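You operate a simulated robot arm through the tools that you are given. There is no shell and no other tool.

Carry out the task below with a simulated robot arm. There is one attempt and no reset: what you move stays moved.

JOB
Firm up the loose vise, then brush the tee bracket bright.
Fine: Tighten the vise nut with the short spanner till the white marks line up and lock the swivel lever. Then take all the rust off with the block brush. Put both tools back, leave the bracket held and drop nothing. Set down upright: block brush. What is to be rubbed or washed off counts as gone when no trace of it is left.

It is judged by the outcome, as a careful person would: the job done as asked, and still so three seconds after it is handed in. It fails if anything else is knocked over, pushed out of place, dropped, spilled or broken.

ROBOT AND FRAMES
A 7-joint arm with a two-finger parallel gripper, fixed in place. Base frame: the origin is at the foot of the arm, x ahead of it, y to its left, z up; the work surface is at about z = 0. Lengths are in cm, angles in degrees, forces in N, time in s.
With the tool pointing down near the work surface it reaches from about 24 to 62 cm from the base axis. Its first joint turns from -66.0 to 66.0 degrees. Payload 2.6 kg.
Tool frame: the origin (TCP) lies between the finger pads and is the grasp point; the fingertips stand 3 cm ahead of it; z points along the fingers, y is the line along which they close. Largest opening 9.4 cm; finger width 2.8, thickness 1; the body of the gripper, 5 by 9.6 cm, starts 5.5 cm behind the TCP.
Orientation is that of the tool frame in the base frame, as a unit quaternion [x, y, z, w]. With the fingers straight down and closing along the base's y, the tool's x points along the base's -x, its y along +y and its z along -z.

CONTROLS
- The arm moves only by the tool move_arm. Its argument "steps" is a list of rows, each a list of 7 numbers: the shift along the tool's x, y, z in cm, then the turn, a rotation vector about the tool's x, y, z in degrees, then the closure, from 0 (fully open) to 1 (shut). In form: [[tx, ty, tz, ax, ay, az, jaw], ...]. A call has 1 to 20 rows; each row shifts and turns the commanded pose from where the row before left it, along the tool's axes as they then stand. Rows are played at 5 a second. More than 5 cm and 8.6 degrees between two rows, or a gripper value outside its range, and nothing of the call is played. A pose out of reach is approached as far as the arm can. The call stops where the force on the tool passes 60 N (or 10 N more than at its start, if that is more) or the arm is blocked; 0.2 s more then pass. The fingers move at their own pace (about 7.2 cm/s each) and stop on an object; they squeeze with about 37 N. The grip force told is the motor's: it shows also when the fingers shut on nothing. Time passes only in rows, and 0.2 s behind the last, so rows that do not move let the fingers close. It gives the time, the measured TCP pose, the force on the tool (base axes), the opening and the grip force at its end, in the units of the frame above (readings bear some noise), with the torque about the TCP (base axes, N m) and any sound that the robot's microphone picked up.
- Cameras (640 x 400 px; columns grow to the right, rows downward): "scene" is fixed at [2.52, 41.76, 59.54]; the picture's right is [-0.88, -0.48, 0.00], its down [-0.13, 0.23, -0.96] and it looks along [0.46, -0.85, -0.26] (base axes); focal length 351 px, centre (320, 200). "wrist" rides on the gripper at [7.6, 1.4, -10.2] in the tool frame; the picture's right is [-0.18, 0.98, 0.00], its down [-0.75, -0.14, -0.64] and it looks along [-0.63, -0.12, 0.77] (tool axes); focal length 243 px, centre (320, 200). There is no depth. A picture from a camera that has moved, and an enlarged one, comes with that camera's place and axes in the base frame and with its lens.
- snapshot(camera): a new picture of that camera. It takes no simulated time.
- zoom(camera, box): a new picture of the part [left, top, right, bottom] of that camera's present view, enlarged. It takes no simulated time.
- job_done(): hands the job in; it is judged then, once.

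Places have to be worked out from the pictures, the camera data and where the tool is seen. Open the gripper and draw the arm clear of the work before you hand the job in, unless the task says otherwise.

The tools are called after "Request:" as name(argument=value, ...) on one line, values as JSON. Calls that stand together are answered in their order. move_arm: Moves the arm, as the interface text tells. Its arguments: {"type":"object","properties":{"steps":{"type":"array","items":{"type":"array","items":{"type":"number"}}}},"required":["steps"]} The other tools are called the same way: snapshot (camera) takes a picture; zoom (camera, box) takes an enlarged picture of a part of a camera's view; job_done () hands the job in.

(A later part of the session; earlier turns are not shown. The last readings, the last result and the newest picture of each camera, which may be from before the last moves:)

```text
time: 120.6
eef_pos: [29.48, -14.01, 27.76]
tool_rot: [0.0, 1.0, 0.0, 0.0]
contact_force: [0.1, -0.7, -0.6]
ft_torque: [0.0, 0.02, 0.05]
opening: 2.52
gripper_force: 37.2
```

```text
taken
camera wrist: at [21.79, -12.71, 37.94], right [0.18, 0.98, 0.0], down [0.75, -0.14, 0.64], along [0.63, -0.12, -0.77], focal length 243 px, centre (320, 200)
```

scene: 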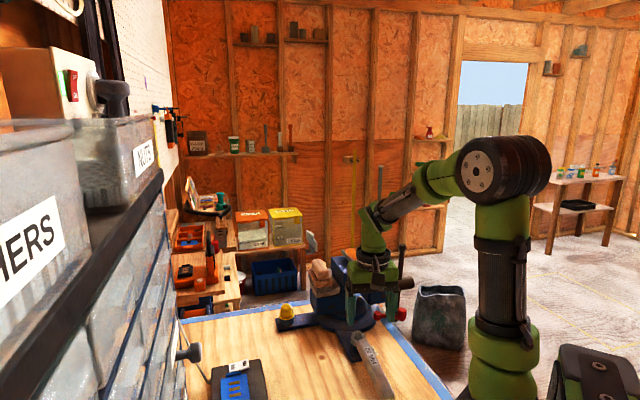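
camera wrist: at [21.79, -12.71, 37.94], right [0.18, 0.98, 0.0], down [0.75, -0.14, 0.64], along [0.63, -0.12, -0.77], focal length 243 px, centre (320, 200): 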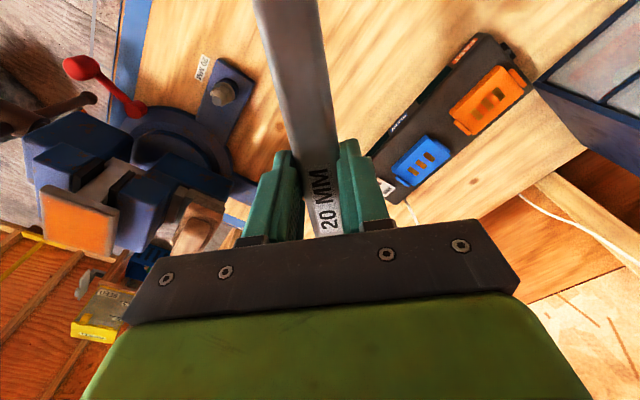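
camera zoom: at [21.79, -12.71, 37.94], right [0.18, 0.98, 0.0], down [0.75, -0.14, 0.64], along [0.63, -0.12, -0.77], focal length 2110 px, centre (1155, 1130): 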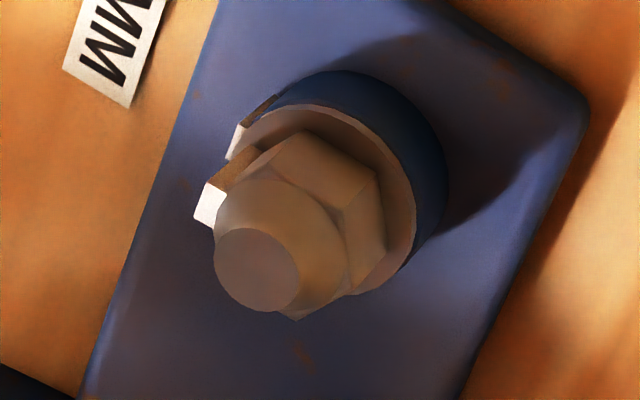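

The marks are unchanged and aligned within about 2°. Now I'll go to the calibration pose and re-measure the ring offset for the set-down.

Request:
move_arm(steps=[[0, 0, 0, 0, 0, -2, 1], [0, 0, 0, 0, 0, -3.4, 1], [0, 0, 0, 0, 0, -3.4, 1], [0, 0, 0, 0, 0, -1.6, 1], [0, 0, 0.6, 0, 0, 0, 1], [0, 0, 1.4, 0, 0, 0, 1], [0, 0, 2.2, 0, 0, 0, 1], [0, 0, 2.4, 0, 0, 0, 1], [0, 0, 2.4, 0, 0, 0, 1], [0, 0, 2.4, 0, 0, 0, 1], [0, 0, 2.2, 0, 0, 0, 1], [0, 0, 1.4, 0, 0, 0, 1], [0, 0, 0.7, 0, 0, 0, 1], [0, 0, 0, 0, 0, 0, 1]])

Request:
zoom(camera="scene", box=[275, 310, 385, 380])

Request:
zoom(camera="scene", box=[278, 325, 318, 360])

```text
time: 123.6
eef_pos: [29.46, -13.95, 11.98]
tool_rot: [-0.091, 0.996, 0.0, 0.0]
contact_force: [0.2, -0.5, -1.0]
ft_torque: [-0.01, 0.0, 0.01]
opening: 2.53
gripper_force: 36.5
```

```text
5.71 times, centred on (330, 345) of scene
camera zoom: at [2.52, 41.76, 59.54], right [-0.88, -0.48, 0.0], down [-0.13, 0.23, -0.96], along [0.46, -0.85, -0.26], focal length 2004 px, centre (263, -629)
```

zoom: 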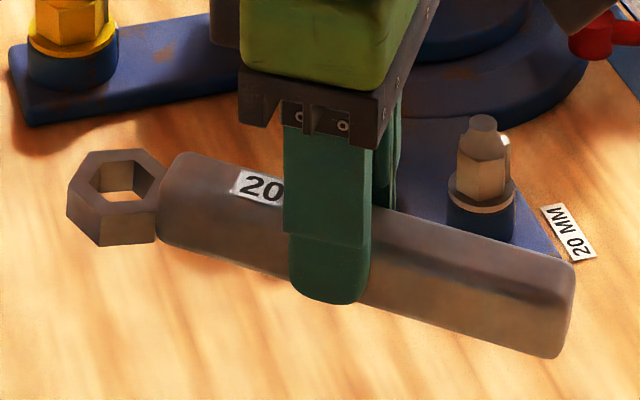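

```text
11.43 times, centred on (298, 342) of scene
camera zoom: at [2.52, 41.76, 59.54], right [-0.88, -0.48, 0.0], down [-0.13, 0.23, -0.96], along [0.46, -0.85, -0.26], focal length 4007 px, centre (571, -1429)
```

zoom: 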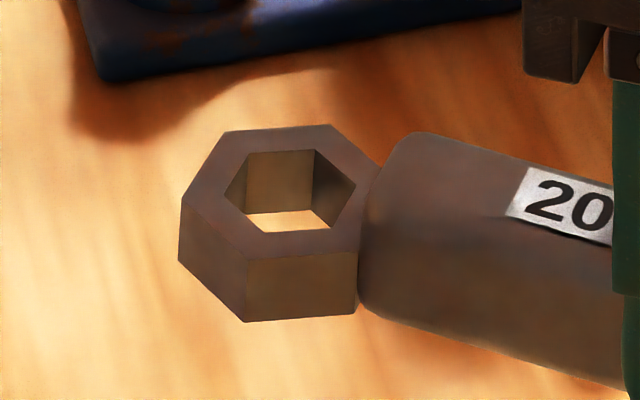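

The handle now hangs about 5° tail-down and about 2.7° off in yaw relative to my first grasp. I'll pitch the tool +5° and compare the view to the earlier level one.

Request:
move_arm(steps=[[0, 0, 0, 0, 2.5, 0, 1], [0, 0, 0, 0, 2.5, 0, 1], [0, 0, 0, 0, 0, 0, 1]])

Request:
zoom(camera="scene", box=[275, 310, 385, 380])

```text
time: 124.4
eef_pos: [29.35, -13.96, 12.07]
tool_rot: [-0.091, 0.995, -0.004, -0.044]
contact_force: [-0.3, -0.4, -0.7]
ft_torque: [0.01, -0.02, -0.01]
opening: 2.54
gripper_force: 37.2
```

```text
5.71 times, centred on (330, 345) of scene
camera zoom: at [2.52, 41.76, 59.54], right [-0.88, -0.48, 0.0], down [-0.13, 0.23, -0.96], along [0.46, -0.85, -0.26], focal length 2004 px, centre (263, -629)
```

zoom: 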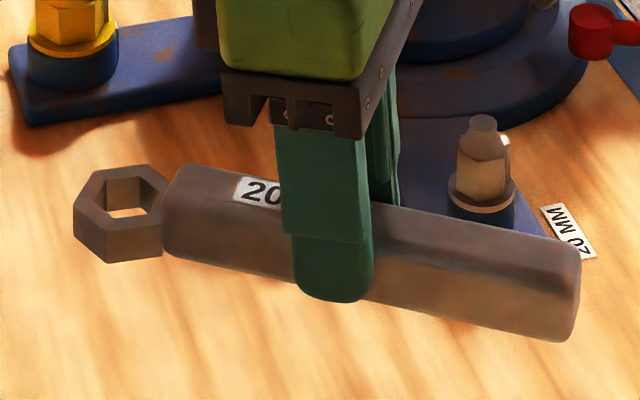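

Level now. I'll undo the pitch for transit, yaw to the resting bearing, and carry the spanner over to its original spot.

Request:
move_arm(steps=[[0, 0, 0, 0, -2.5, 0, 1], [0, 0, 0, 0, -2.5, 0, 1], [0, 0, 0, 0, 0, -2, 1], [0, 0, 0, 0, 0, -4, 1], [0, 0, 0, 0, 0, -4.5, 1], [0, 0, 0, 0, 0, -4.5, 1], [0, 0, 0, 0, 0, -4.5, 1], [0, 0, 0, 0, 0, -4.5, 1], [0, 0, 0, 0, 0, -4.5, 1], [0, 0, 0, 0, 0, -3.5, 1], [0, 0, 0, 0, 0, -1.8, 1], [0, 0, 0, 0, 0, 0, 1]])

Request:
move_arm(steps=[[-0.76, -0.65, 0, 0, 0, 0, 1], [-1.53, -1.29, 0, 0, 0, 0, 1], [-2.29, -1.94, 0, 0, 0, 0, 1], [-2.29, -1.94, 0, 0, 0, 0, 1], [-2.29, -1.94, 0, 0, 0, 0, 1], [-2.29, -1.94, 0, 0, 0, 0, 1], [-2.29, -1.94, 0, 0, 0, 0, 1], [-2.29, -1.94, 0, 0, 0, 0, 1], [-2.29, -1.94, 0, 0, 0, 0, 1], [-1.9, -1.6, 0, 0, 0, 0, 1], [-1.2, -1.03, 0, 0, 0, 0, 1], [-0.76, -0.64, 0, 0, 0, 0, 1], [0, 0, 0, 0, 0, 0, 1]])

Request:
snapshot(camera="wrist")

Request:
snapshot(camera="scene")

```text
time: 127.0
eef_pos: [29.55, -14.0, 12.1]
tool_rot: [-0.377, 0.926, 0.0, 0.001]
contact_force: [0.5, 0.3, -1.2]
ft_torque: [0.0, 0.0, 0.0]
opening: 2.51
gripper_force: 37.4
```

```text
time: 129.8
eef_pos: [58.4, -11.84, 12.03]
tool_rot: [-0.376, 0.926, 0.0, 0.0]
contact_force: [-0.5, -0.3, -2.6]
ft_torque: [0.0, -0.03, 0.0]
opening: 2.53
gripper_force: 37.0
```

```text
taken
camera wrist: at [51.93, -16.41, 22.28], right [-0.55, 0.83, 0.0], down [0.64, 0.42, 0.64], along [0.53, 0.36, -0.77], focal length 243 px, centre (320, 200)
```

wrist: 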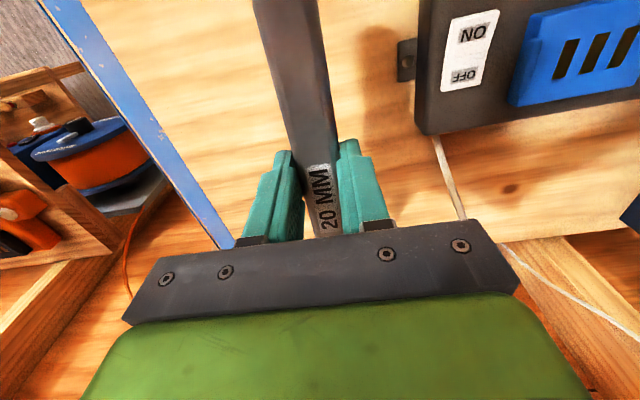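

```text
taken
```

scene: 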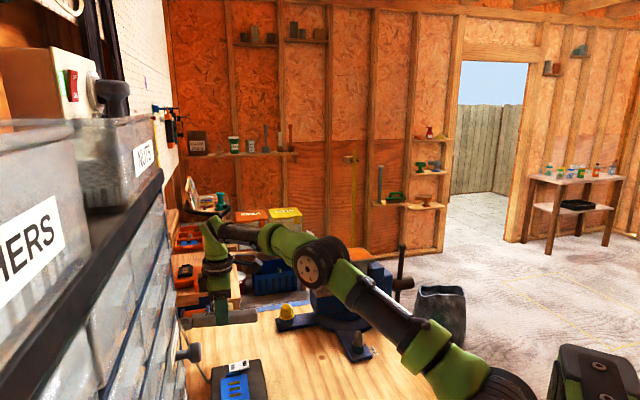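

Request:
move_arm(steps=[[0, 0, 0, 0, 2.5, 0, 1], [0, 0, 0, 0, 2.5, 0, 1], [0, 0, 0, 0, 0, 0, 1], [-0.04, 0, 0.5, 0, 0, 0, 1], [-0.07, 0, 0.8, 0, 0, 0, 1], [-0.087, 0, 1.0, 0, 0, 0, 1], [-0.087, 0, 1.0, 0, 0, 0, 1], [-0.087, 0, 1.0, 0, 0, 0, 1], [-0.07, 0, 0.8, 0, 0, 0, 1], [-0.04, 0, 0.5, 0, 0, 0, 1], [0, 0, 0, 0, 0, 0, 1]])

Request:
zoom(camera="scene", box=[170, 280, 290, 390])

Request:
snapshot(camera="wrist")

```text
time: 132.2
eef_pos: [58.36, -11.89, 6.36]
tool_rot: [-0.376, 0.926, -0.015, -0.04]
contact_force: [-0.6, 0.2, -1.6]
ft_torque: [-0.01, 0.01, -0.02]
opening: 2.51
gripper_force: 37.3
```

```text
3.64 times, centred on (230, 335) of scene
camera zoom: at [2.52, 41.76, 59.54], right [-0.88, -0.48, 0.0], down [-0.13, 0.23, -0.96], along [0.46, -0.85, -0.26], focal length 1275 px, centre (647, -291)
```

zoom: 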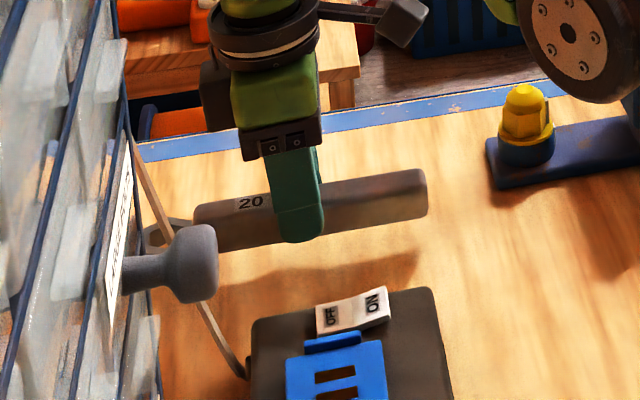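

```text
taken
camera wrist: at [52.59, -15.79, 17.22], right [-0.55, 0.83, -0.02], down [0.68, 0.46, 0.57], along [0.49, 0.31, -0.82], focal length 243 px, centre (320, 200)
```

wrist: 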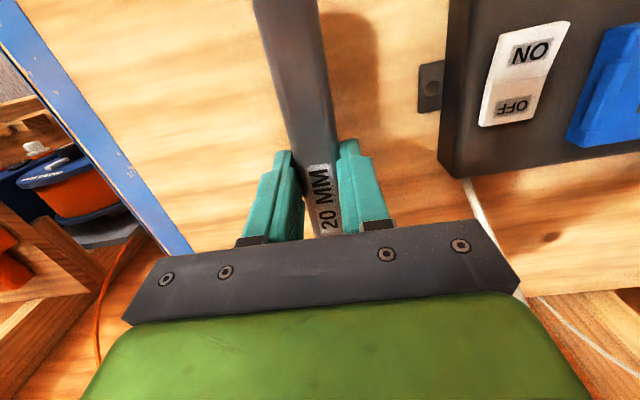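

Request:
move_arm(steps=[[-0.026, 0, 0.3, 0, 0, 0, 1], [-0.026, 0, 0.3, 0, 0, 0, 1], [-0.026, 0, 0.3, 0, 0, 0, 1], [-0.026, 0, 0.3, 0, 0, 0, 1], [0, 0, 0, 0, 0, 0, 1]])

Request:
move_arm(steps=[[-0.018, 0, 0.2, 0, 0, 0, 1], [-0.018, 0, 0.2, 0, 0, 0, 1], [0, 0, 0, 0, 0, 0, 1]])

Request:
move_arm(steps=[[-0.013, 0, 0.15, 0, 0, 0, 1], [-0.013, 0, 0.15, 0, 0, 0, 1], [0, 0, 0, 0, 0, 0, 1]])

Request:
zoom(camera="scene", box=[170, 280, 290, 390])

```text
time: 133.4
eef_pos: [58.44, -11.84, 5.15]
tool_rot: [-0.376, 0.926, -0.016, -0.04]
contact_force: [-0.3, 0.3, -1.9]
ft_torque: [-0.01, 0.03, -0.03]
opening: 2.54
gripper_force: 37.2
```

```text
time: 134.2
eef_pos: [58.37, -11.87, 4.78]
tool_rot: [-0.376, 0.926, -0.016, -0.039]
contact_force: [-0.1, 0.0, -1.3]
ft_torque: [0.01, -0.04, -0.03]
opening: 2.52
gripper_force: 37.0
```

```text
time: 135.0
eef_pos: [58.4, -11.92, 4.55]
tool_rot: [-0.375, 0.926, -0.017, -0.04]
contact_force: [-0.2, 0.3, -1.3]
ft_torque: [-0.02, -0.03, -0.01]
opening: 2.53
gripper_force: 37.0
```

```text
3.64 times, centred on (230, 335) of scene
camera zoom: at [2.52, 41.76, 59.54], right [-0.88, -0.48, 0.0], down [-0.13, 0.23, -0.96], along [0.46, -0.85, -0.26], focal length 1275 px, centre (647, -291)
```

zoom: 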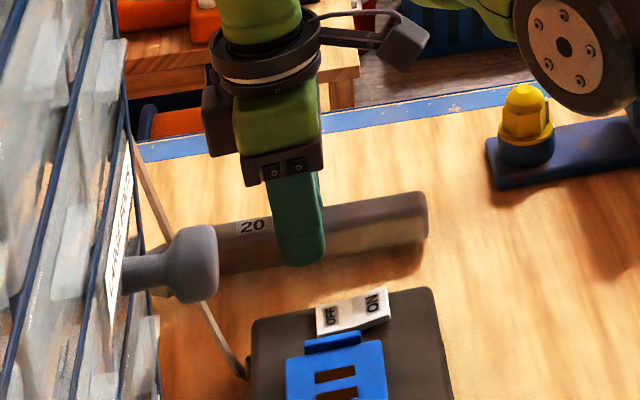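

Request:
move_arm(steps=[[-0.013, 0, 0.15, 0, 0, 0, 1], [-0.013, 0, 0.15, 0, 0, 0, 1], [0, 0, 0, 0, 0, 0, 1]])

Request:
zoom(camera="scene", box=[190, 300, 270, 370])

```text
time: 135.8
eef_pos: [58.54, -11.93, 4.18]
tool_rot: [-0.376, 0.926, -0.016, -0.039]
contact_force: [-0.7, -0.2, -0.6]
ft_torque: [0.0, -0.01, 0.02]
opening: 2.54
gripper_force: 37.0
```

```text
5.71 times, centred on (230, 335) of scene
camera zoom: at [2.52, 41.76, 59.54], right [-0.88, -0.48, 0.0], down [-0.13, 0.23, -0.96], along [0.46, -0.85, -0.26], focal length 2004 px, centre (834, -571)
```

zoom: 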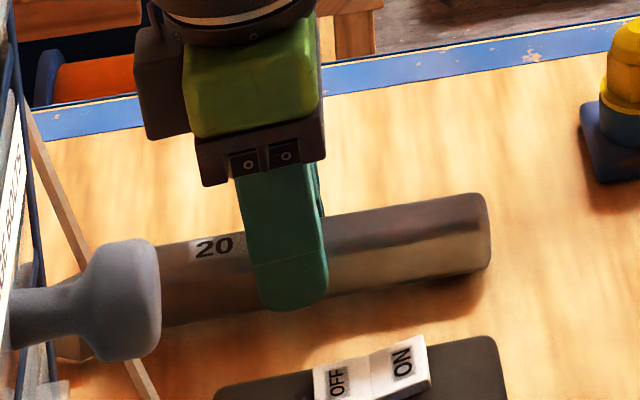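

The spanner is still about 0.6 cm above its resting height. I'll continue lowering in small steps until contact.

Request:
move_arm(steps=[[-0.013, 0, 0.15, 0, 0, 0, 1], [-0.013, 0, 0.15, 0, 0, 0, 1], [0, 0, 0, 0, 0, 0, 1]])

Request:
move_arm(steps=[[-0.009, 0, 0.1, 0, 0, 0, 1], [0, 0, 0, 0, 0, 0, 1]])

Request:
move_arm(steps=[[-0.009, 0, 0.1, 0, 0, 0, 1], [0, 0, 0, 0, 0, 0, 1]])

Request:
zoom(camera="scene", box=[190, 300, 270, 370])

```text
time: 136.6
eef_pos: [58.45, -11.88, 3.94]
tool_rot: [-0.376, 0.926, -0.016, -0.04]
contact_force: [0.5, 0.9, -1.8]
ft_torque: [-0.01, -0.01, 0.01]
opening: 2.5
gripper_force: 36.7
```

```text
time: 137.2
eef_pos: [58.46, -12.03, 3.9]
tool_rot: [-0.376, 0.926, -0.016, -0.04]
contact_force: [-0.5, -0.1, -0.9]
ft_torque: [0.0, -0.02, 0.0]
opening: 2.53
gripper_force: 37.0
```

```text
time: 137.8
eef_pos: [58.48, -11.93, 3.71]
tool_rot: [-0.375, 0.926, -0.016, -0.039]
contact_force: [-0.5, 0.4, 0.1]
ft_torque: [0.07, -0.05, 0.04]
opening: 2.51
gripper_force: 36.6
```

```text
5.71 times, centred on (230, 335) of scene
camera zoom: at [2.52, 41.76, 59.54], right [-0.88, -0.48, 0.0], down [-0.13, 0.23, -0.96], along [0.46, -0.85, -0.26], focal length 2004 px, centre (834, -571)
```

zoom: 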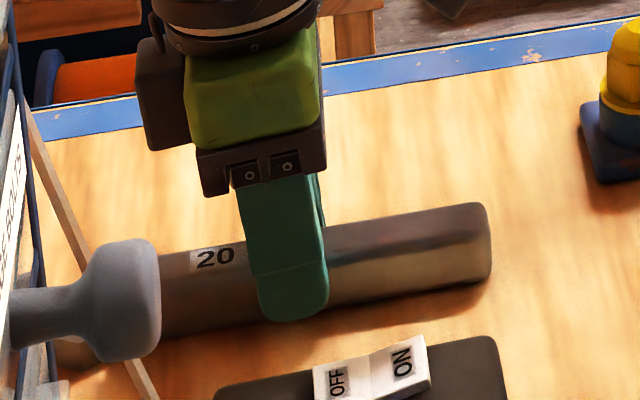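

The head has just touched and the tail is still about 0.5 cm up. I'll pitch back 1.7° about the head so that the handle lies flat.

Request:
move_arm(steps=[[0.05, 0, 0.12, 0, -0.85, 0, 1], [0.05, 0, 0.12, 0, -0.85, 0, 1], [0, 0, 0, 0, 0, 0, 1]])

Request:
zoom(camera="scene", box=[190, 300, 270, 370])

```text
time: 138.6
eef_pos: [58.41, -12.0, 3.71]
tool_rot: [-0.376, 0.926, -0.012, -0.024]
contact_force: [-2.9, 1.8, 18.1]
ft_torque: [-0.52, 0.76, -0.16]
opening: 2.53
gripper_force: 37.1
```

```text
5.71 times, centred on (230, 335) of scene
camera zoom: at [2.51, 41.77, 59.54], right [-0.88, -0.48, 0.0], down [-0.13, 0.23, -0.96], along [0.46, -0.85, -0.26], focal length 2004 px, centre (834, -571)
```

zoom: 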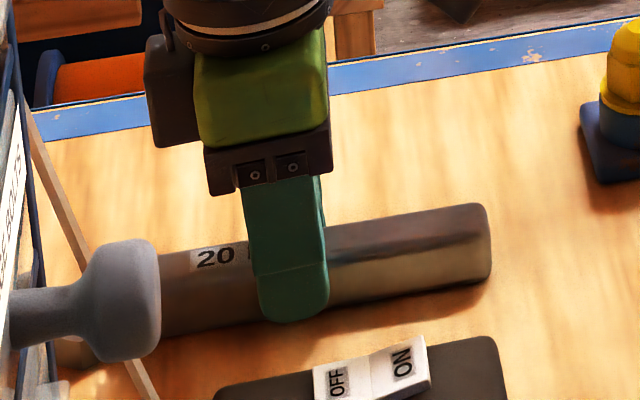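

Now it's pressing on the tail side (18 N), so it's down. I'll relieve slightly, then release gently.

Request:
move_arm(steps=[[0, 0, -0.1, 0, 0.4, 0, 1], [0, 0, 0, 0, 0, 0, 1]])

Request:
zoom(camera="scene", box=[190, 300, 270, 370])

```text
time: 139.2
eef_pos: [58.5, -11.87, 3.67]
tool_rot: [-0.377, 0.926, -0.013, -0.028]
contact_force: [4.6, -0.6, 10.2]
ft_torque: [0.79, -0.87, -0.33]
opening: 2.55
gripper_force: 36.8
```

```text
5.71 times, centred on (230, 335) of scene
camera zoom: at [2.51, 41.76, 59.54], right [-0.88, -0.48, 0.0], down [-0.13, 0.23, -0.96], along [0.46, -0.85, -0.26], focal length 2004 px, centre (834, -571)
```

zoom: 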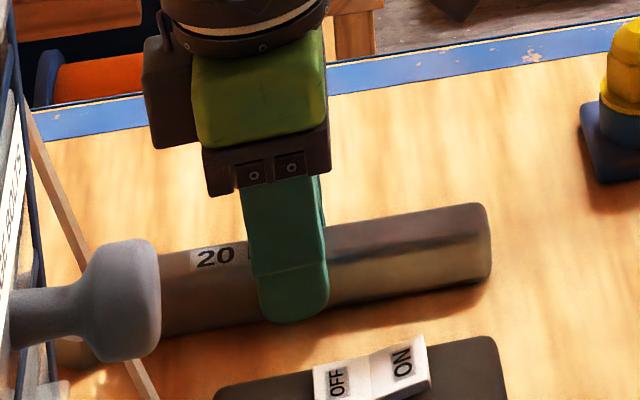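

The load toggles between head and tail with tiny changes, so it's lying flat. I'll release now.

Request:
move_arm(steps=[[0, 0, -0.04, 0, -0.2, 0, 1], [0, 0, 0, 0, 0, 0, 0.7], [0, 0, 0, 0, 0, 0, 0.66], [0, 0, 0, 0, 0, 0, 0.6], [0, 0, 0, 0, 0, 0, 0.5], [0, 0, 0, 0, 0, 0, 0.4], [0, 0, 0, 0, 0, 0, 0.3], [0, 0, 0, 0, 0, 0, 0.3]])

Request:
zoom(camera="scene", box=[190, 300, 270, 370])

Request:
snapshot(camera="wrist")

```text
time: 141.0
eef_pos: [58.27, -12.06, 3.66]
tool_rot: [-0.377, 0.926, -0.011, -0.028]
contact_force: [0.0, -0.3, -0.1]
ft_torque: [-0.03, 0.01, 0.0]
opening: 6.57
gripper_force: 0.0
```

```text
5.71 times, centred on (230, 335) of scene
camera zoom: at [2.52, 41.76, 59.54], right [-0.88, -0.48, 0.0], down [-0.13, 0.23, -0.96], along [0.46, -0.85, -0.26], focal length 2004 px, centre (834, -571)
```

zoom: 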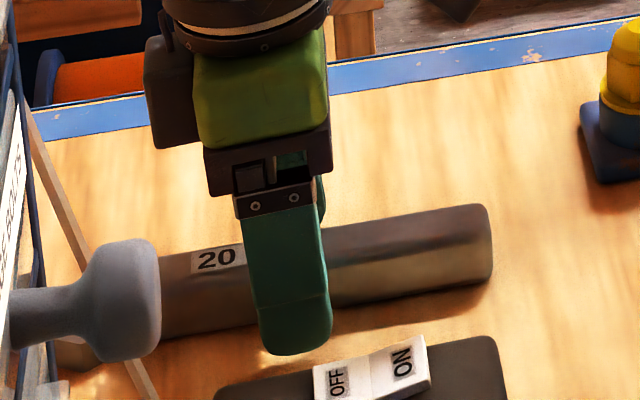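

```text
taken
camera wrist: at [52.38, -16.04, 14.29], right [-0.55, 0.83, -0.01], down [0.67, 0.45, 0.6], along [0.5, 0.32, -0.8], focal length 243 px, centre (320, 200)
```

wrist: 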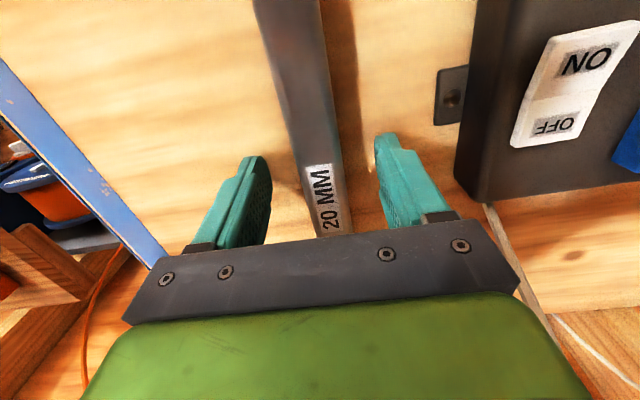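

The spanner is released and lying flat within a few millimetres of where it started. I'll withdraw upward and level the tool.

Request:
move_arm(steps=[[0, 0, -2, 0, 0, 0, 0.3], [0, 0, -3, 0, 0, 0, 0.3], [0, 0, -4, 0, 0, 0, 0.2], [0, 0, -4, 0, -3.5, 0, 0.1], [0, 0, 0, 0, 0, 0, 0]])

Request:
snapshot(camera="wrist")

Request:
snapshot(camera="scene")

```text
time: 142.2
eef_pos: [58.7, -11.47, 16.67]
tool_rot: [-0.377, 0.926, 0.001, 0.001]
contact_force: [-0.2, 1.0, 0.8]
ft_torque: [0.0, 0.01, -0.01]
opening: 9.43
gripper_force: 0.0
```

```text
taken
camera wrist: at [52.37, -15.91, 26.83], right [-0.55, 0.83, 0.0], down [0.64, 0.42, 0.64], along [0.54, 0.36, -0.77], focal length 243 px, centre (320, 200)
```

wrist: 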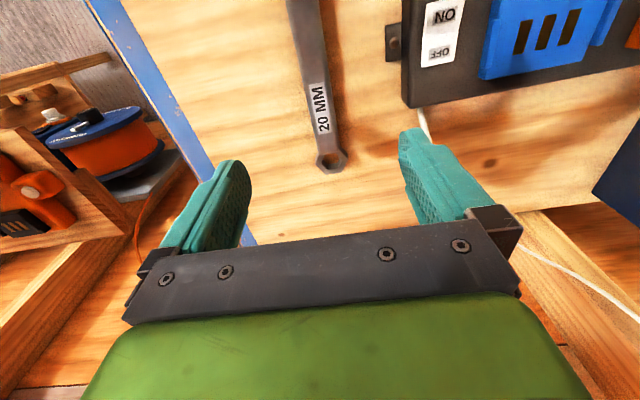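

```text
taken
```

scene: 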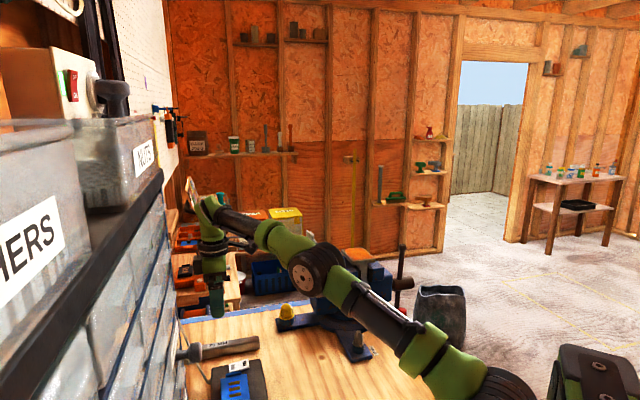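

The spanner is back at its spot (ring at about (64.0,-6.3)). Next is the red swivel lever, so I'll move to get a close view of it.

Request:
move_arm(steps=[[0, 0, -2, 0, 0, 7.37, 0], [0, 0, -2, 0, 0, 7.37, 0], [0, 0, 0, 0, 0, 7.37, 0], [0, 0, 0, 0, 0, 7.37, 0], [0, 0, 0, 0, 0, 7.37, 0], [0, 0, 0, 0, 0, 7.35, 0], [4.1, -0.36, -0.5, 0, 0, 0, 0], [4.1, -0.36, -0.5, 0, 0, 0, 0], [4.1, -0.36, -0.5, 0, 0, 0, 0], [4.1, -0.36, -0.5, 0, 0, 0, 0], [4.1, -0.36, -0.5, 0, 0, 0, 0], [4.1, -0.36, -0.5, 0, 0, 0, 0], [4.1, -0.36, -0.5, 0, 0, 0, 0], [2, -3.5, 0, 0, 0, 0, 0], [2, -3.5, 0, 0, 0, 0, 0], [2, -3.5, 0, 0, 0, 0, 0], [2, -3.5, 0, 0, 0, 0, 0], [0, 0, 0, 0, 0, 0, 0]])

Request:
snapshot(camera="wrist")

Request:
zoom(camera="wrist", box=[120, 40, 320, 180])

```text
time: 146.0
eef_pos: [21.66, -27.26, 23.9]
tool_rot: [0.0, 1.0, 0.0, 0.001]
contact_force: [0.1, 0.2, 0.1]
ft_torque: [-0.02, -0.04, -0.01]
opening: 9.43
gripper_force: 0.0
out of reach, approached as far as the arm can: row 2
```

```text
taken
camera wrist: at [14.11, -26.01, 34.07], right [0.18, 0.98, 0.0], down [0.75, -0.14, 0.64], along [0.63, -0.12, -0.77], focal length 243 px, centre (320, 200)
```

wrist: 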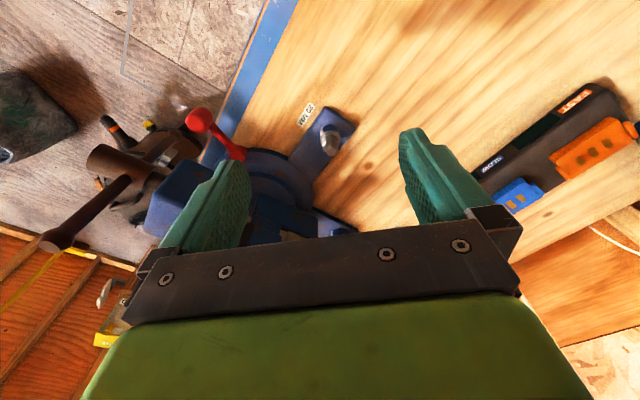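

```text
2.86 times, centred on (220, 110) of wrist
camera zoom: at [14.11, -26.01, 34.07], right [0.18, 0.98, 0.0], down [0.75, -0.14, 0.64], along [0.63, -0.12, -0.77], focal length 693 px, centre (606, 457)
```

zoom: 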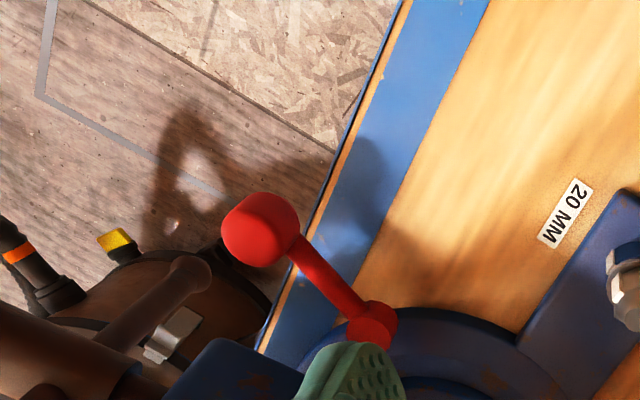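

No labels are visible on the lever. Its pivot is near (28.9,-40.2,4.3) and its knob near (23,-43.7,3.5). I'll get another view from the nut side to judge the clearances under the vise jaw.

Request:
move_arm(steps=[[0, 0, 0, 0, 0, 7.5, 0], [0, 0, 0, 0, 0, 7.5, 0], [0, 0, 0, 0, 0, 7.5, 0], [0, 0, 0, 0, 0, 7.5, 0], [0, 0, 0, 0, 0, 7.5, 0], [0, 0, 0, 0, 0, 7.5, 0], [0, 0, 0, 0, 0, 7.5, 0], [0, 0, 0, 0, 0, 7.5, 0], [-2.2, -0.8, 4, 0, 0, 0, 0], [-2.2, -0.8, 4, 0, 0, 0, 0], [0, 0, 0, 0, 0, 0, 0]])

Request:
snapshot(camera="wrist")

Request:
zoom(camera="wrist", box=[200, 80, 420, 240])

```text
time: 148.4
eef_pos: [22.5, -31.67, 15.91]
tool_rot: [0.5, 0.866, 0.001, 0.0]
contact_force: [0.2, 0.0, -0.4]
ft_torque: [0.02, -0.05, -0.01]
opening: 9.42
gripper_force: 0.0
```

```text
taken
camera wrist: at [19.95, -24.58, 26.12], right [0.94, 0.33, 0.0], down [0.25, -0.72, 0.64], along [0.21, -0.61, -0.77], focal length 243 px, centre (320, 200)
```

wrist: 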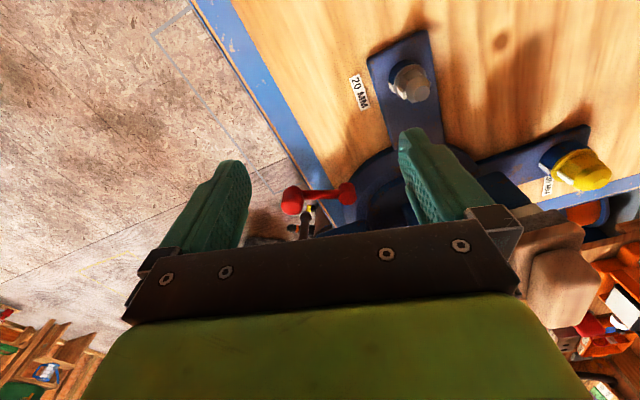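

```text
2.50 times, centred on (310, 160) of wrist
camera zoom: at [19.95, -24.58, 26.12], right [0.94, 0.33, 0.0], down [0.25, -0.72, 0.64], along [0.21, -0.61, -0.77], focal length 606 px, centre (345, 300)
```

zoom: 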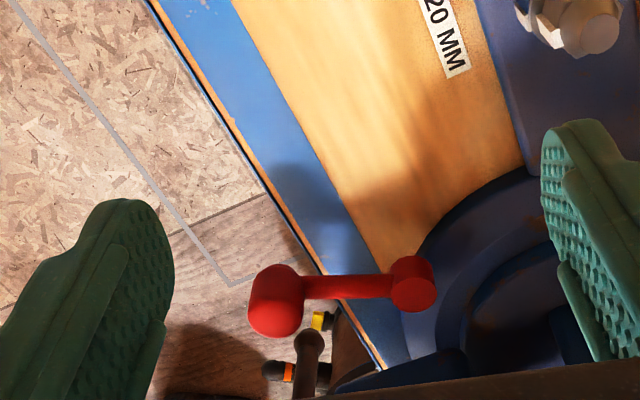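

Refined geometry: lever pivot (29.1,-40.8), knob (23.1,-44.1,3), pointing radially outward; the vise jaw overhangs from about x=26 at z 8–16. I'll go with closed fingers, tool at yaw 0, to the +y side of the knob and nudge gently to see which way it swings.

Request:
move_arm(steps=[[0, 0, 0, 0, 0, -7.5, 0.2], [0, 0, 0, 0, 0, -7.5, 0.4], [0, 0, 0, 0, 0, -7.5, 0.6], [0, 0, 0, 0, 0, -7.5, 0.8], [0, 0, 0, 0, 0, -7.5, 1], [0, 0, 0, 0, 0, -7.5, 1], [0, 0, 0, 0, 0, -7.5, 1], [0, 0, 0, 0, 0, -7.5, 1], [0, -4, 0, 0, 0, 0, 1], [0, -3.5, 0, 0, 0, 0, 1], [0, 0, 4, 0, 0, 0, 1], [0, 0, 4, 0, 0, 0, 1], [0, 0, 2.4, 0, 0, 0, 1], [0, 0, 0, 0, 0, 0, 1]])

Request:
snapshot(camera="scene")

Request:
snapshot(camera="wrist")

```text
time: 151.4
eef_pos: [22.63, -39.24, 5.42]
tool_rot: [0.0, 1.0, 0.001, 0.001]
contact_force: [0.1, 0.6, 0.0]
ft_torque: [0.01, -0.01, 0.0]
opening: 0.0
gripper_force: 32.9
```

```text
taken
```

scene: 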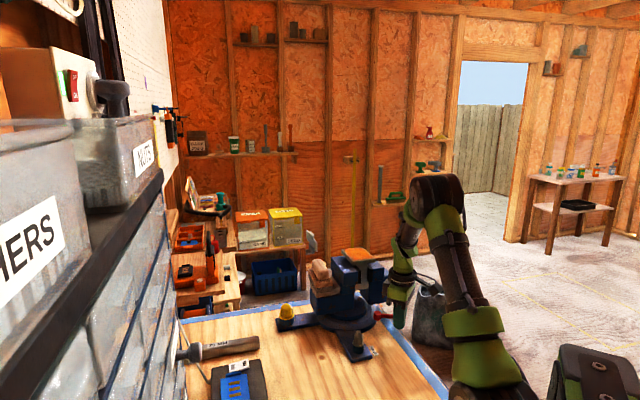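

```text
taken
camera wrist: at [15.01, -37.91, 15.65], right [0.18, 0.98, 0.0], down [0.75, -0.14, 0.64], along [0.63, -0.12, -0.77], focal length 243 px, centre (320, 200)
```

wrist: 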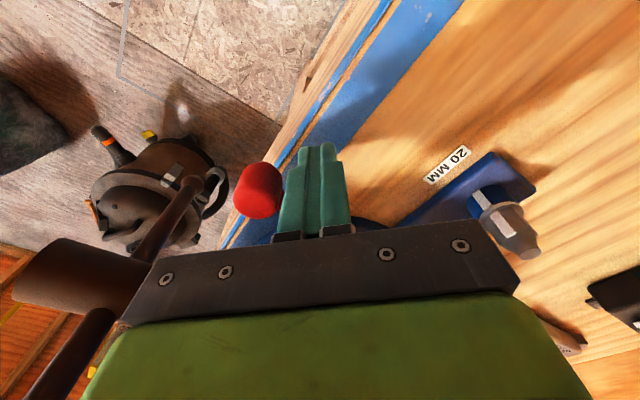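

The knob is just to the -y side of the closed fingers. I'll nudge slowly toward -y and watch the force.

Request:
move_arm(steps=[[0, -0.6, 0, 0, 0, 0, 1], [0, -0.6, 0, 0, 0, 0, 1], [0, -0.4, 0, 0, 0, 0, 1], [0, -0.3, 0, 0, 0, 0, 1], [0, 0, 0, 0, 0, 0, 1]])

Request:
move_arm(steps=[[0, -0.3, 0, 0, 0, 0, 1], [0, -0.3, 0, 0, 0, 0, 1], [0, 0, 0, 0, 0, 0, 1]])

Request:
zoom(camera="scene", box=[340, 285, 420, 345])

```text
time: 152.6
eef_pos: [22.58, -40.83, 5.45]
tool_rot: [0.001, 1.0, 0.005, 0.0]
contact_force: [-5.9, 30.8, 15.1]
ft_torque: [-0.18, -0.11, 0.07]
opening: 0.02
gripper_force: 33.3
```

```text
time: 153.1
eef_pos: [22.75, -40.83, 5.35]
tool_rot: [0.002, 1.0, 0.012, 0.0]
contact_force: [-2.8, 10.8, 4.3]
ft_torque: [-0.08, -0.03, 0.02]
opening: 0.0
gripper_force: 32.9
stopped in row 2: the force on the tool passed its limit at 64 N (the readings are from after the stop); the commanded pose is now the measured one
```

```text
6.67 times, centred on (380, 315) of scene
camera zoom: at [2.52, 41.76, 59.54], right [-0.88, -0.48, 0.0], down [-0.13, 0.23, -0.96], along [0.46, -0.85, -0.26], focal length 2338 px, centre (-80, -567)
```

zoom: 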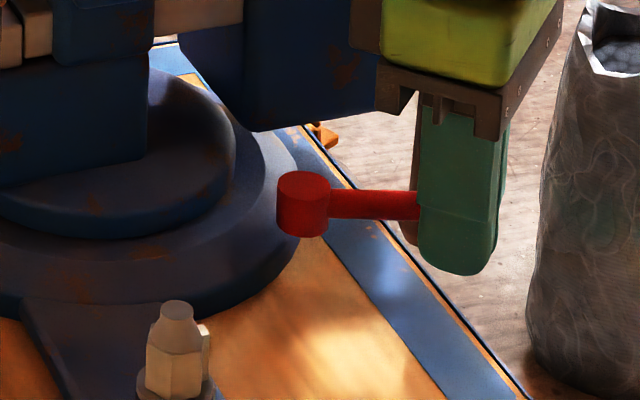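

Pushing toward -y meets a hard stop at once, so the lever must lock the other way (clockwise, toward +y). I'll back off, rise, and take a straight-down look at the lever and vise layout.

Request:
move_arm(steps=[[0, 0.8, 0, 0, 0, 0, 1], [0, 0.8, 0, 0, 0, 0, 1], [0, 0, -4, 0, 0, 0, 1], [0, 0, -4, 0, 0, 0, 1], [0, 0, -4, 0, 0, 0, 1], [0, 0, -4, 0, 0, 0, 1], [0, 0, -4, 0, 0, 0, 1], [0, 0, 0, -1.48, 7.86, 0, 1], [0, 0, 0, -1.48, 7.86, 0, 1], [0, 0, 0, -1.48, 7.86, 0, 1], [0, 0, 0, -1.48, 7.86, 0, 1], [0, 0, 0, -1.48, 7.86, 0, 1], [0, 0, 0, 0, 0, 0, 1]])

Request:
snapshot(camera="wrist")

Request:
zoom(camera="wrist", box=[180, 100, 340, 230])

```text
time: 155.9
eef_pos: [22.6, -39.62, 25.42]
tool_rot: [-0.001, 0.939, 0.073, -0.337]
contact_force: [-0.9, -0.6, 0.3]
ft_torque: [-0.01, 0.02, 0.01]
opening: 0.02
gripper_force: 33.3
```

```text
taken
camera wrist: at [23.34, -40.29, 38.23], right [0.19, 0.98, 0.02], down [0.98, -0.19, -0.01], along [0.0, 0.02, -1.0], focal length 243 px, centre (320, 200)
```

wrist: 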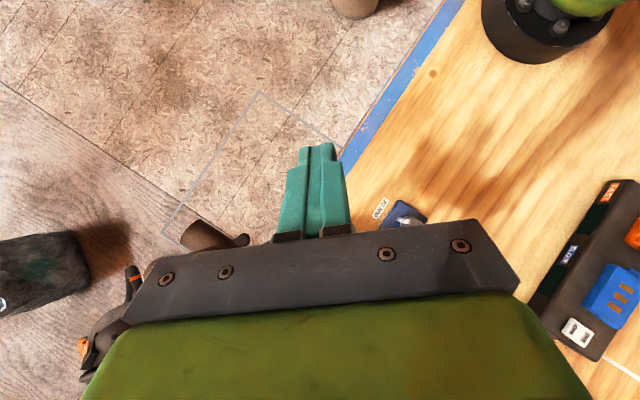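

```text
3.08 times, centred on (260, 165) of wrist
camera zoom: at [23.34, -40.29, 38.23], right [0.19, 0.98, 0.02], down [0.98, -0.19, -0.01], along [0.0, 0.02, -1.0], focal length 746 px, centre (505, 308)
```

zoom: 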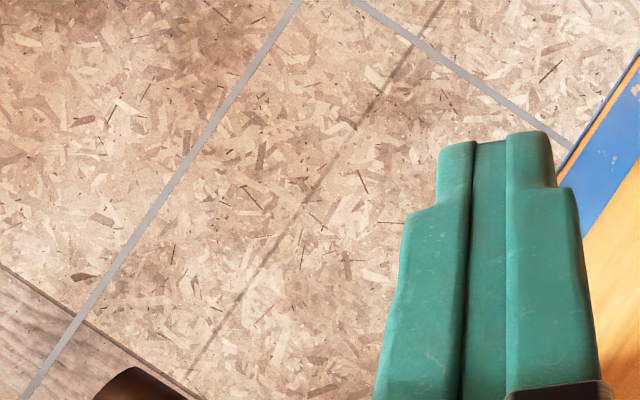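

Request:
move_arm(steps=[[-1.32, 3.57, -1.54, 0, 0, 0, 1], [-1.32, 3.57, -1.54, 0, 0, 0, 1], [-1.32, 3.57, -1.54, 0, 0, 0, 1], [0, 0, 0, 0, 0, 0, 1]])

Request:
snapshot(camera="wrist")

Request:
zoom(camera="wrist", box=[110, 130, 330, 290])

```text
time: 156.9
eef_pos: [29.15, -29.47, 27.94]
tool_rot: [-0.001, 0.939, 0.073, -0.336]
contact_force: [0.1, -0.3, 0.2]
ft_torque: [0.0, -0.01, 0.0]
opening: 0.02
gripper_force: 33.0
```

```text
taken
camera wrist: at [29.79, -30.02, 40.69], right [0.19, 0.98, 0.02], down [0.98, -0.19, 0.0], along [0.0, 0.02, -1.0], focal length 243 px, centre (320, 200)
```

wrist: 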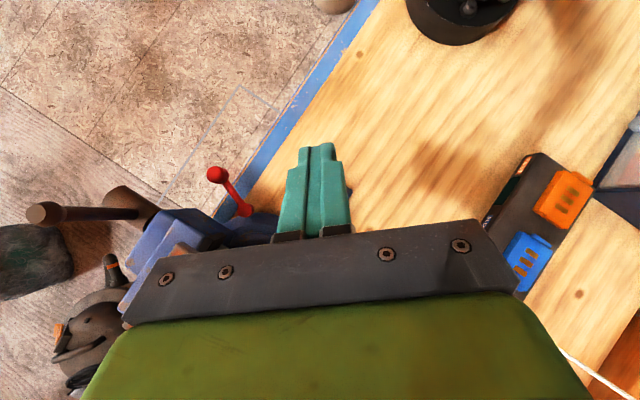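

```text
2.50 times, centred on (220, 210) of wrist
camera zoom: at [29.79, -30.02, 40.69], right [0.19, 0.98, 0.02], down [0.98, -0.19, 0.0], along [0.0, 0.02, -1.0], focal length 606 px, centre (570, 175)
```

zoom: 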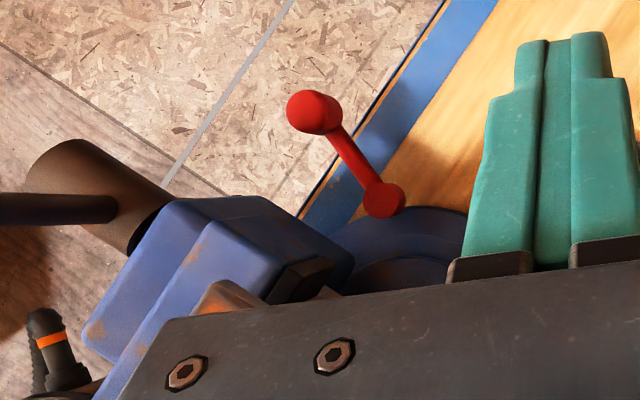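

Clear top view: knob at about (23.1,-43.5), pivot (29.1,-40.6); the jaw block starts beyond x≈27. I'll untilt, yaw to 20° so the hand clears both the block and the screw boss, and come down on the -y side of the knob.

Request:
move_arm(steps=[[0, 0, 0, 1.48, -7.86, 0, 1], [0, 0, 0, 1.48, -7.86, 0, 1], [0, 0, 0, 1.48, -7.86, 0, 1], [0, 0, 0, 1.48, -7.86, 0, 1], [0, 0, 0, 1.48, -7.86, 0, 1], [0, 0, 0, 0, 0, 6.8, 1], [0, 0, 0, 0, 0, 6.8, 1], [0, 0, 0, 0, 0, 6.4, 1], [0.03, -4.72, 0, 0, 0, 0, 1], [0.03, -4.72, 0, 0, 0, 0, 1], [0.03, -4.72, 0, 0, 0, 0, 1], [0.03, -4.72, 0, 0, 0, 0, 1], [0, 0, 0, 0, 0, 0, 1]])

Request:
snapshot(camera="wrist")

Request:
snapshot(camera="scene")

```text
time: 159.7
eef_pos: [22.54, -47.38, 27.62]
tool_rot: [0.176, 0.984, 0.01, -0.002]
contact_force: [-0.3, 0.6, 0.0]
ft_torque: [0.01, 0.0, 0.01]
opening: 0.0
gripper_force: 32.8
```

```text
taken
camera wrist: at [15.86, -43.72, 37.82], right [0.51, 0.86, 0.02], down [0.66, -0.41, 0.63], along [0.55, -0.31, -0.77], focal length 243 px, centre (320, 200)
```

wrist: 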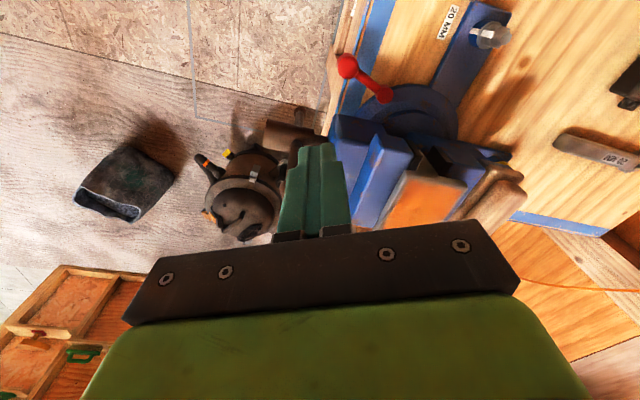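

```text
taken
```

scene: 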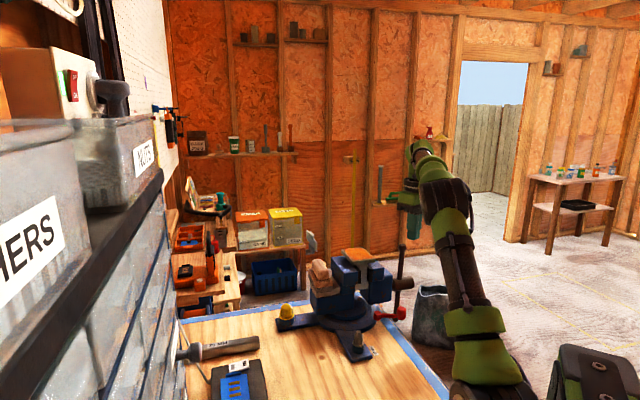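

Request:
move_arm(steps=[[0, 0, 4.5, 0, 0, 0, 1], [0, 0, 4.5, 0, 0, 0, 1], [0, 0, 4.5, 0, 0, 0, 1], [0, 0, 2.5, 0, 0, 0, 1], [0, 0, 1.5, 0, 0, 0, 1], [0, 0, 0, 0, 0, 0, 1]])

Request:
snapshot(camera="wrist")

Request:
zoom(camera="scene", box=[330, 230, 450, 340])

```text
time: 161.1
eef_pos: [22.53, -46.76, 9.98]
tool_rot: [0.176, 0.984, 0.01, -0.002]
contact_force: [0.4, -0.3, -0.5]
ft_torque: [0.05, 0.04, -0.01]
opening: 0.0
gripper_force: 32.6
```

```text
taken
camera wrist: at [15.86, -43.24, 20.37], right [0.51, 0.86, 0.02], down [0.66, -0.41, 0.63], along [0.55, -0.31, -0.77], focal length 243 px, centre (320, 200)
```

wrist: 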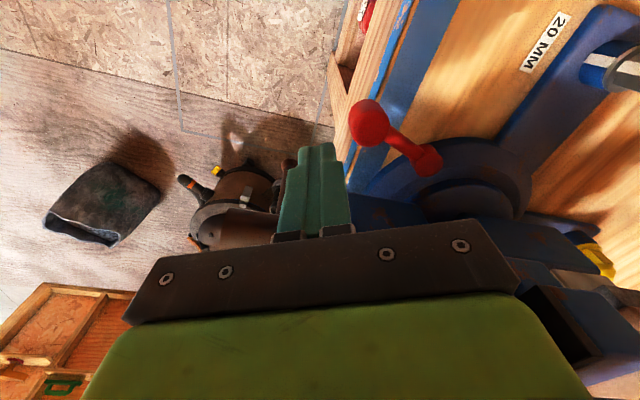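

```text
3.64 times, centred on (390, 285) of scene
camera zoom: at [2.52, 41.76, 59.54], right [-0.88, -0.48, 0.0], down [-0.13, 0.23, -0.96], along [0.46, -0.85, -0.26], focal length 1275 px, centre (66, -109)
```

zoom: 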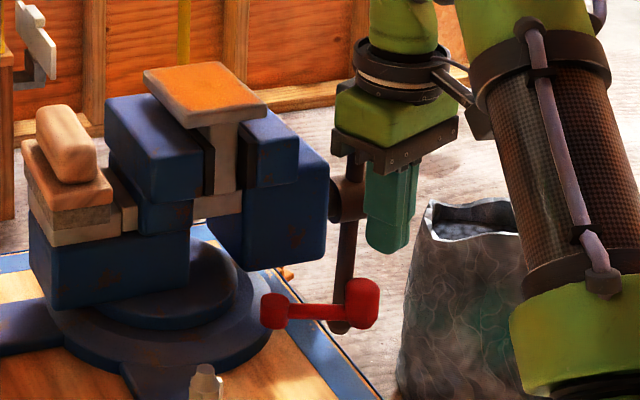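

Request:
move_arm(steps=[[-0.27, -0.75, 0, 0, 0, 0, 1], [0, 0, 1.2, 0, 0, 0, 1], [0, 0, 1.2, 0, 0, 0, 1], [0, 0, 1.2, 0, 0, 0, 1], [0, 0, 0, 0, 0, 0, 1]])

Request:
snapshot(camera="wrist")

Request:
zoom(camera="scene", box=[330, 230, 450, 340])

```text
time: 162.3
eef_pos: [22.55, -47.6, 6.58]
tool_rot: [0.176, 0.984, 0.01, -0.002]
contact_force: [0.8, -0.9, 0.0]
ft_torque: [0.02, 0.0, 0.0]
opening: 0.0
gripper_force: 32.5
```

```text
taken
camera wrist: at [15.86, -44.04, 16.81], right [0.51, 0.86, 0.02], down [0.66, -0.41, 0.63], along [0.55, -0.31, -0.77], focal length 243 px, centre (320, 200)
```

wrist: 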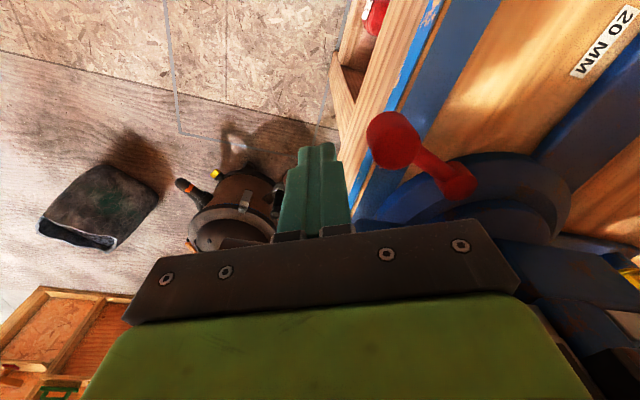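

```text
3.64 times, centred on (390, 285) of scene
camera zoom: at [2.52, 41.76, 59.54], right [-0.88, -0.48, 0.0], down [-0.13, 0.23, -0.96], along [0.46, -0.85, -0.26], focal length 1275 px, centre (66, -109)
```

zoom: 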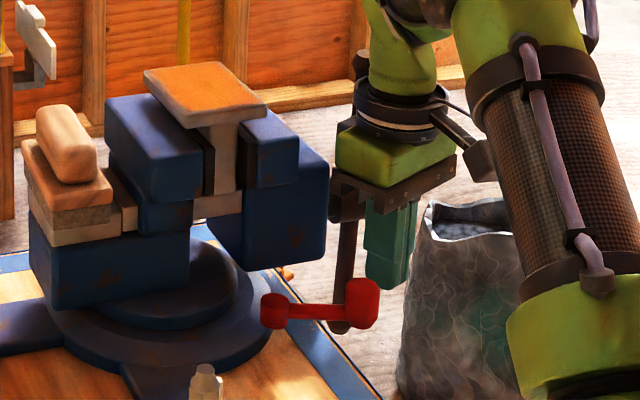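

The fingers are behind the knob. I'll push gently toward +y in small steps and watch the force.

Request:
move_arm(steps=[[0.09, 0.393, 0, 0, 0, 0, 1], [0.09, 0.393, 0, 0, 0, 0, 1], [0.09, 0.393, 0, 0, 0, 0, 1], [0, 0, 0, 0, 0, 0, 1]])

Request:
move_arm(steps=[[0.09, 0.393, 0, 0, 0, 0, 1], [0.09, 0.393, 0, 0, 0, 0, 1], [0, 0, 0, 0, 0, 0, 1]])

Request:
zoom(camera="scene", box=[330, 260, 420, 340])

```text
time: 163.3
eef_pos: [22.9, -46.3, 6.61]
tool_rot: [0.174, 0.985, 0.012, -0.001]
contact_force: [-0.5, -0.3, 0.8]
ft_torque: [-0.05, -0.04, -0.04]
opening: 0.01
gripper_force: 33.4
```

```text
time: 164.1
eef_pos: [22.92, -45.58, 6.48]
tool_rot: [0.176, 0.984, 0.01, -0.002]
contact_force: [-0.3, -0.1, -0.1]
ft_torque: [0.04, 0.01, 0.0]
opening: 0.02
gripper_force: 33.0
```

```text
5.00 times, centred on (375, 300) of scene
camera zoom: at [2.52, 41.76, 59.54], right [-0.88, -0.48, 0.0], down [-0.13, 0.23, -0.96], along [0.46, -0.85, -0.26], focal length 1753 px, centre (45, -300)
```

zoom: 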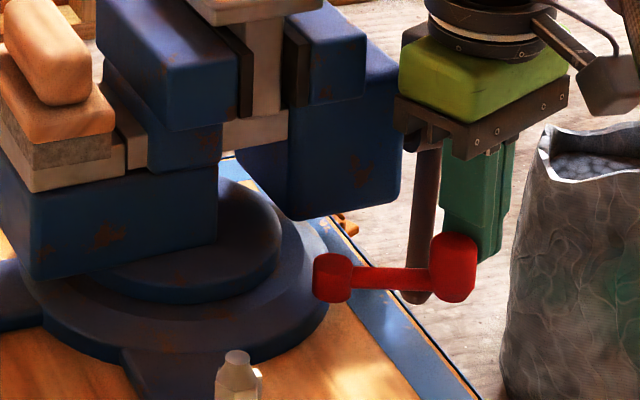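

Request:
move_arm(steps=[[0.09, 0.393, 0, 0, 0, 0, 1], [0.09, 0.393, 0, 0, 0, 0, 1], [0, 0, 0, 0, 0, 0, 1]])

Request:
zoom(camera="scene", box=[330, 260, 420, 340])

Request:
snapshot(camera="wrist")

```text
time: 164.9
eef_pos: [22.54, -45.01, 6.5]
tool_rot: [0.178, 0.984, 0.008, -0.003]
contact_force: [-14.4, -8.6, 2.1]
ft_torque: [-0.23, 0.45, 0.15]
opening: 0.0
gripper_force: 32.9
```

```text
5.00 times, centred on (375, 300) of scene
camera zoom: at [2.52, 41.76, 59.54], right [-0.88, -0.48, 0.0], down [-0.13, 0.23, -0.96], along [0.46, -0.85, -0.26], focal length 1753 px, centre (45, -300)
```

zoom: 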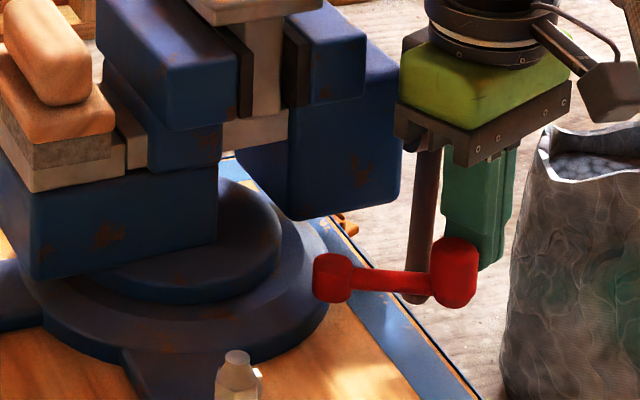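

```text
taken
camera wrist: at [15.97, -41.4, 16.83], right [0.51, 0.86, 0.01], down [0.66, -0.4, 0.63], along [0.55, -0.32, -0.77], focal length 243 px, centre (320, 200)
```

wrist: 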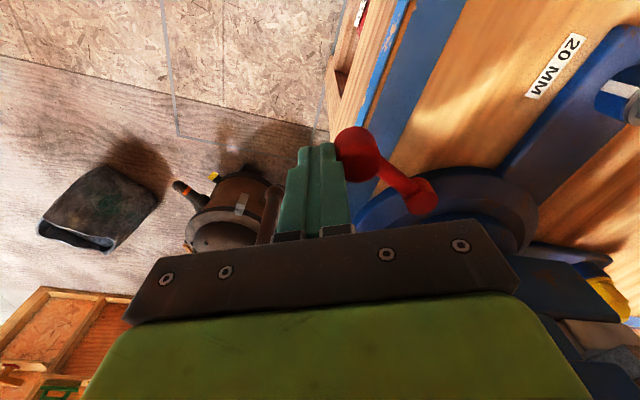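

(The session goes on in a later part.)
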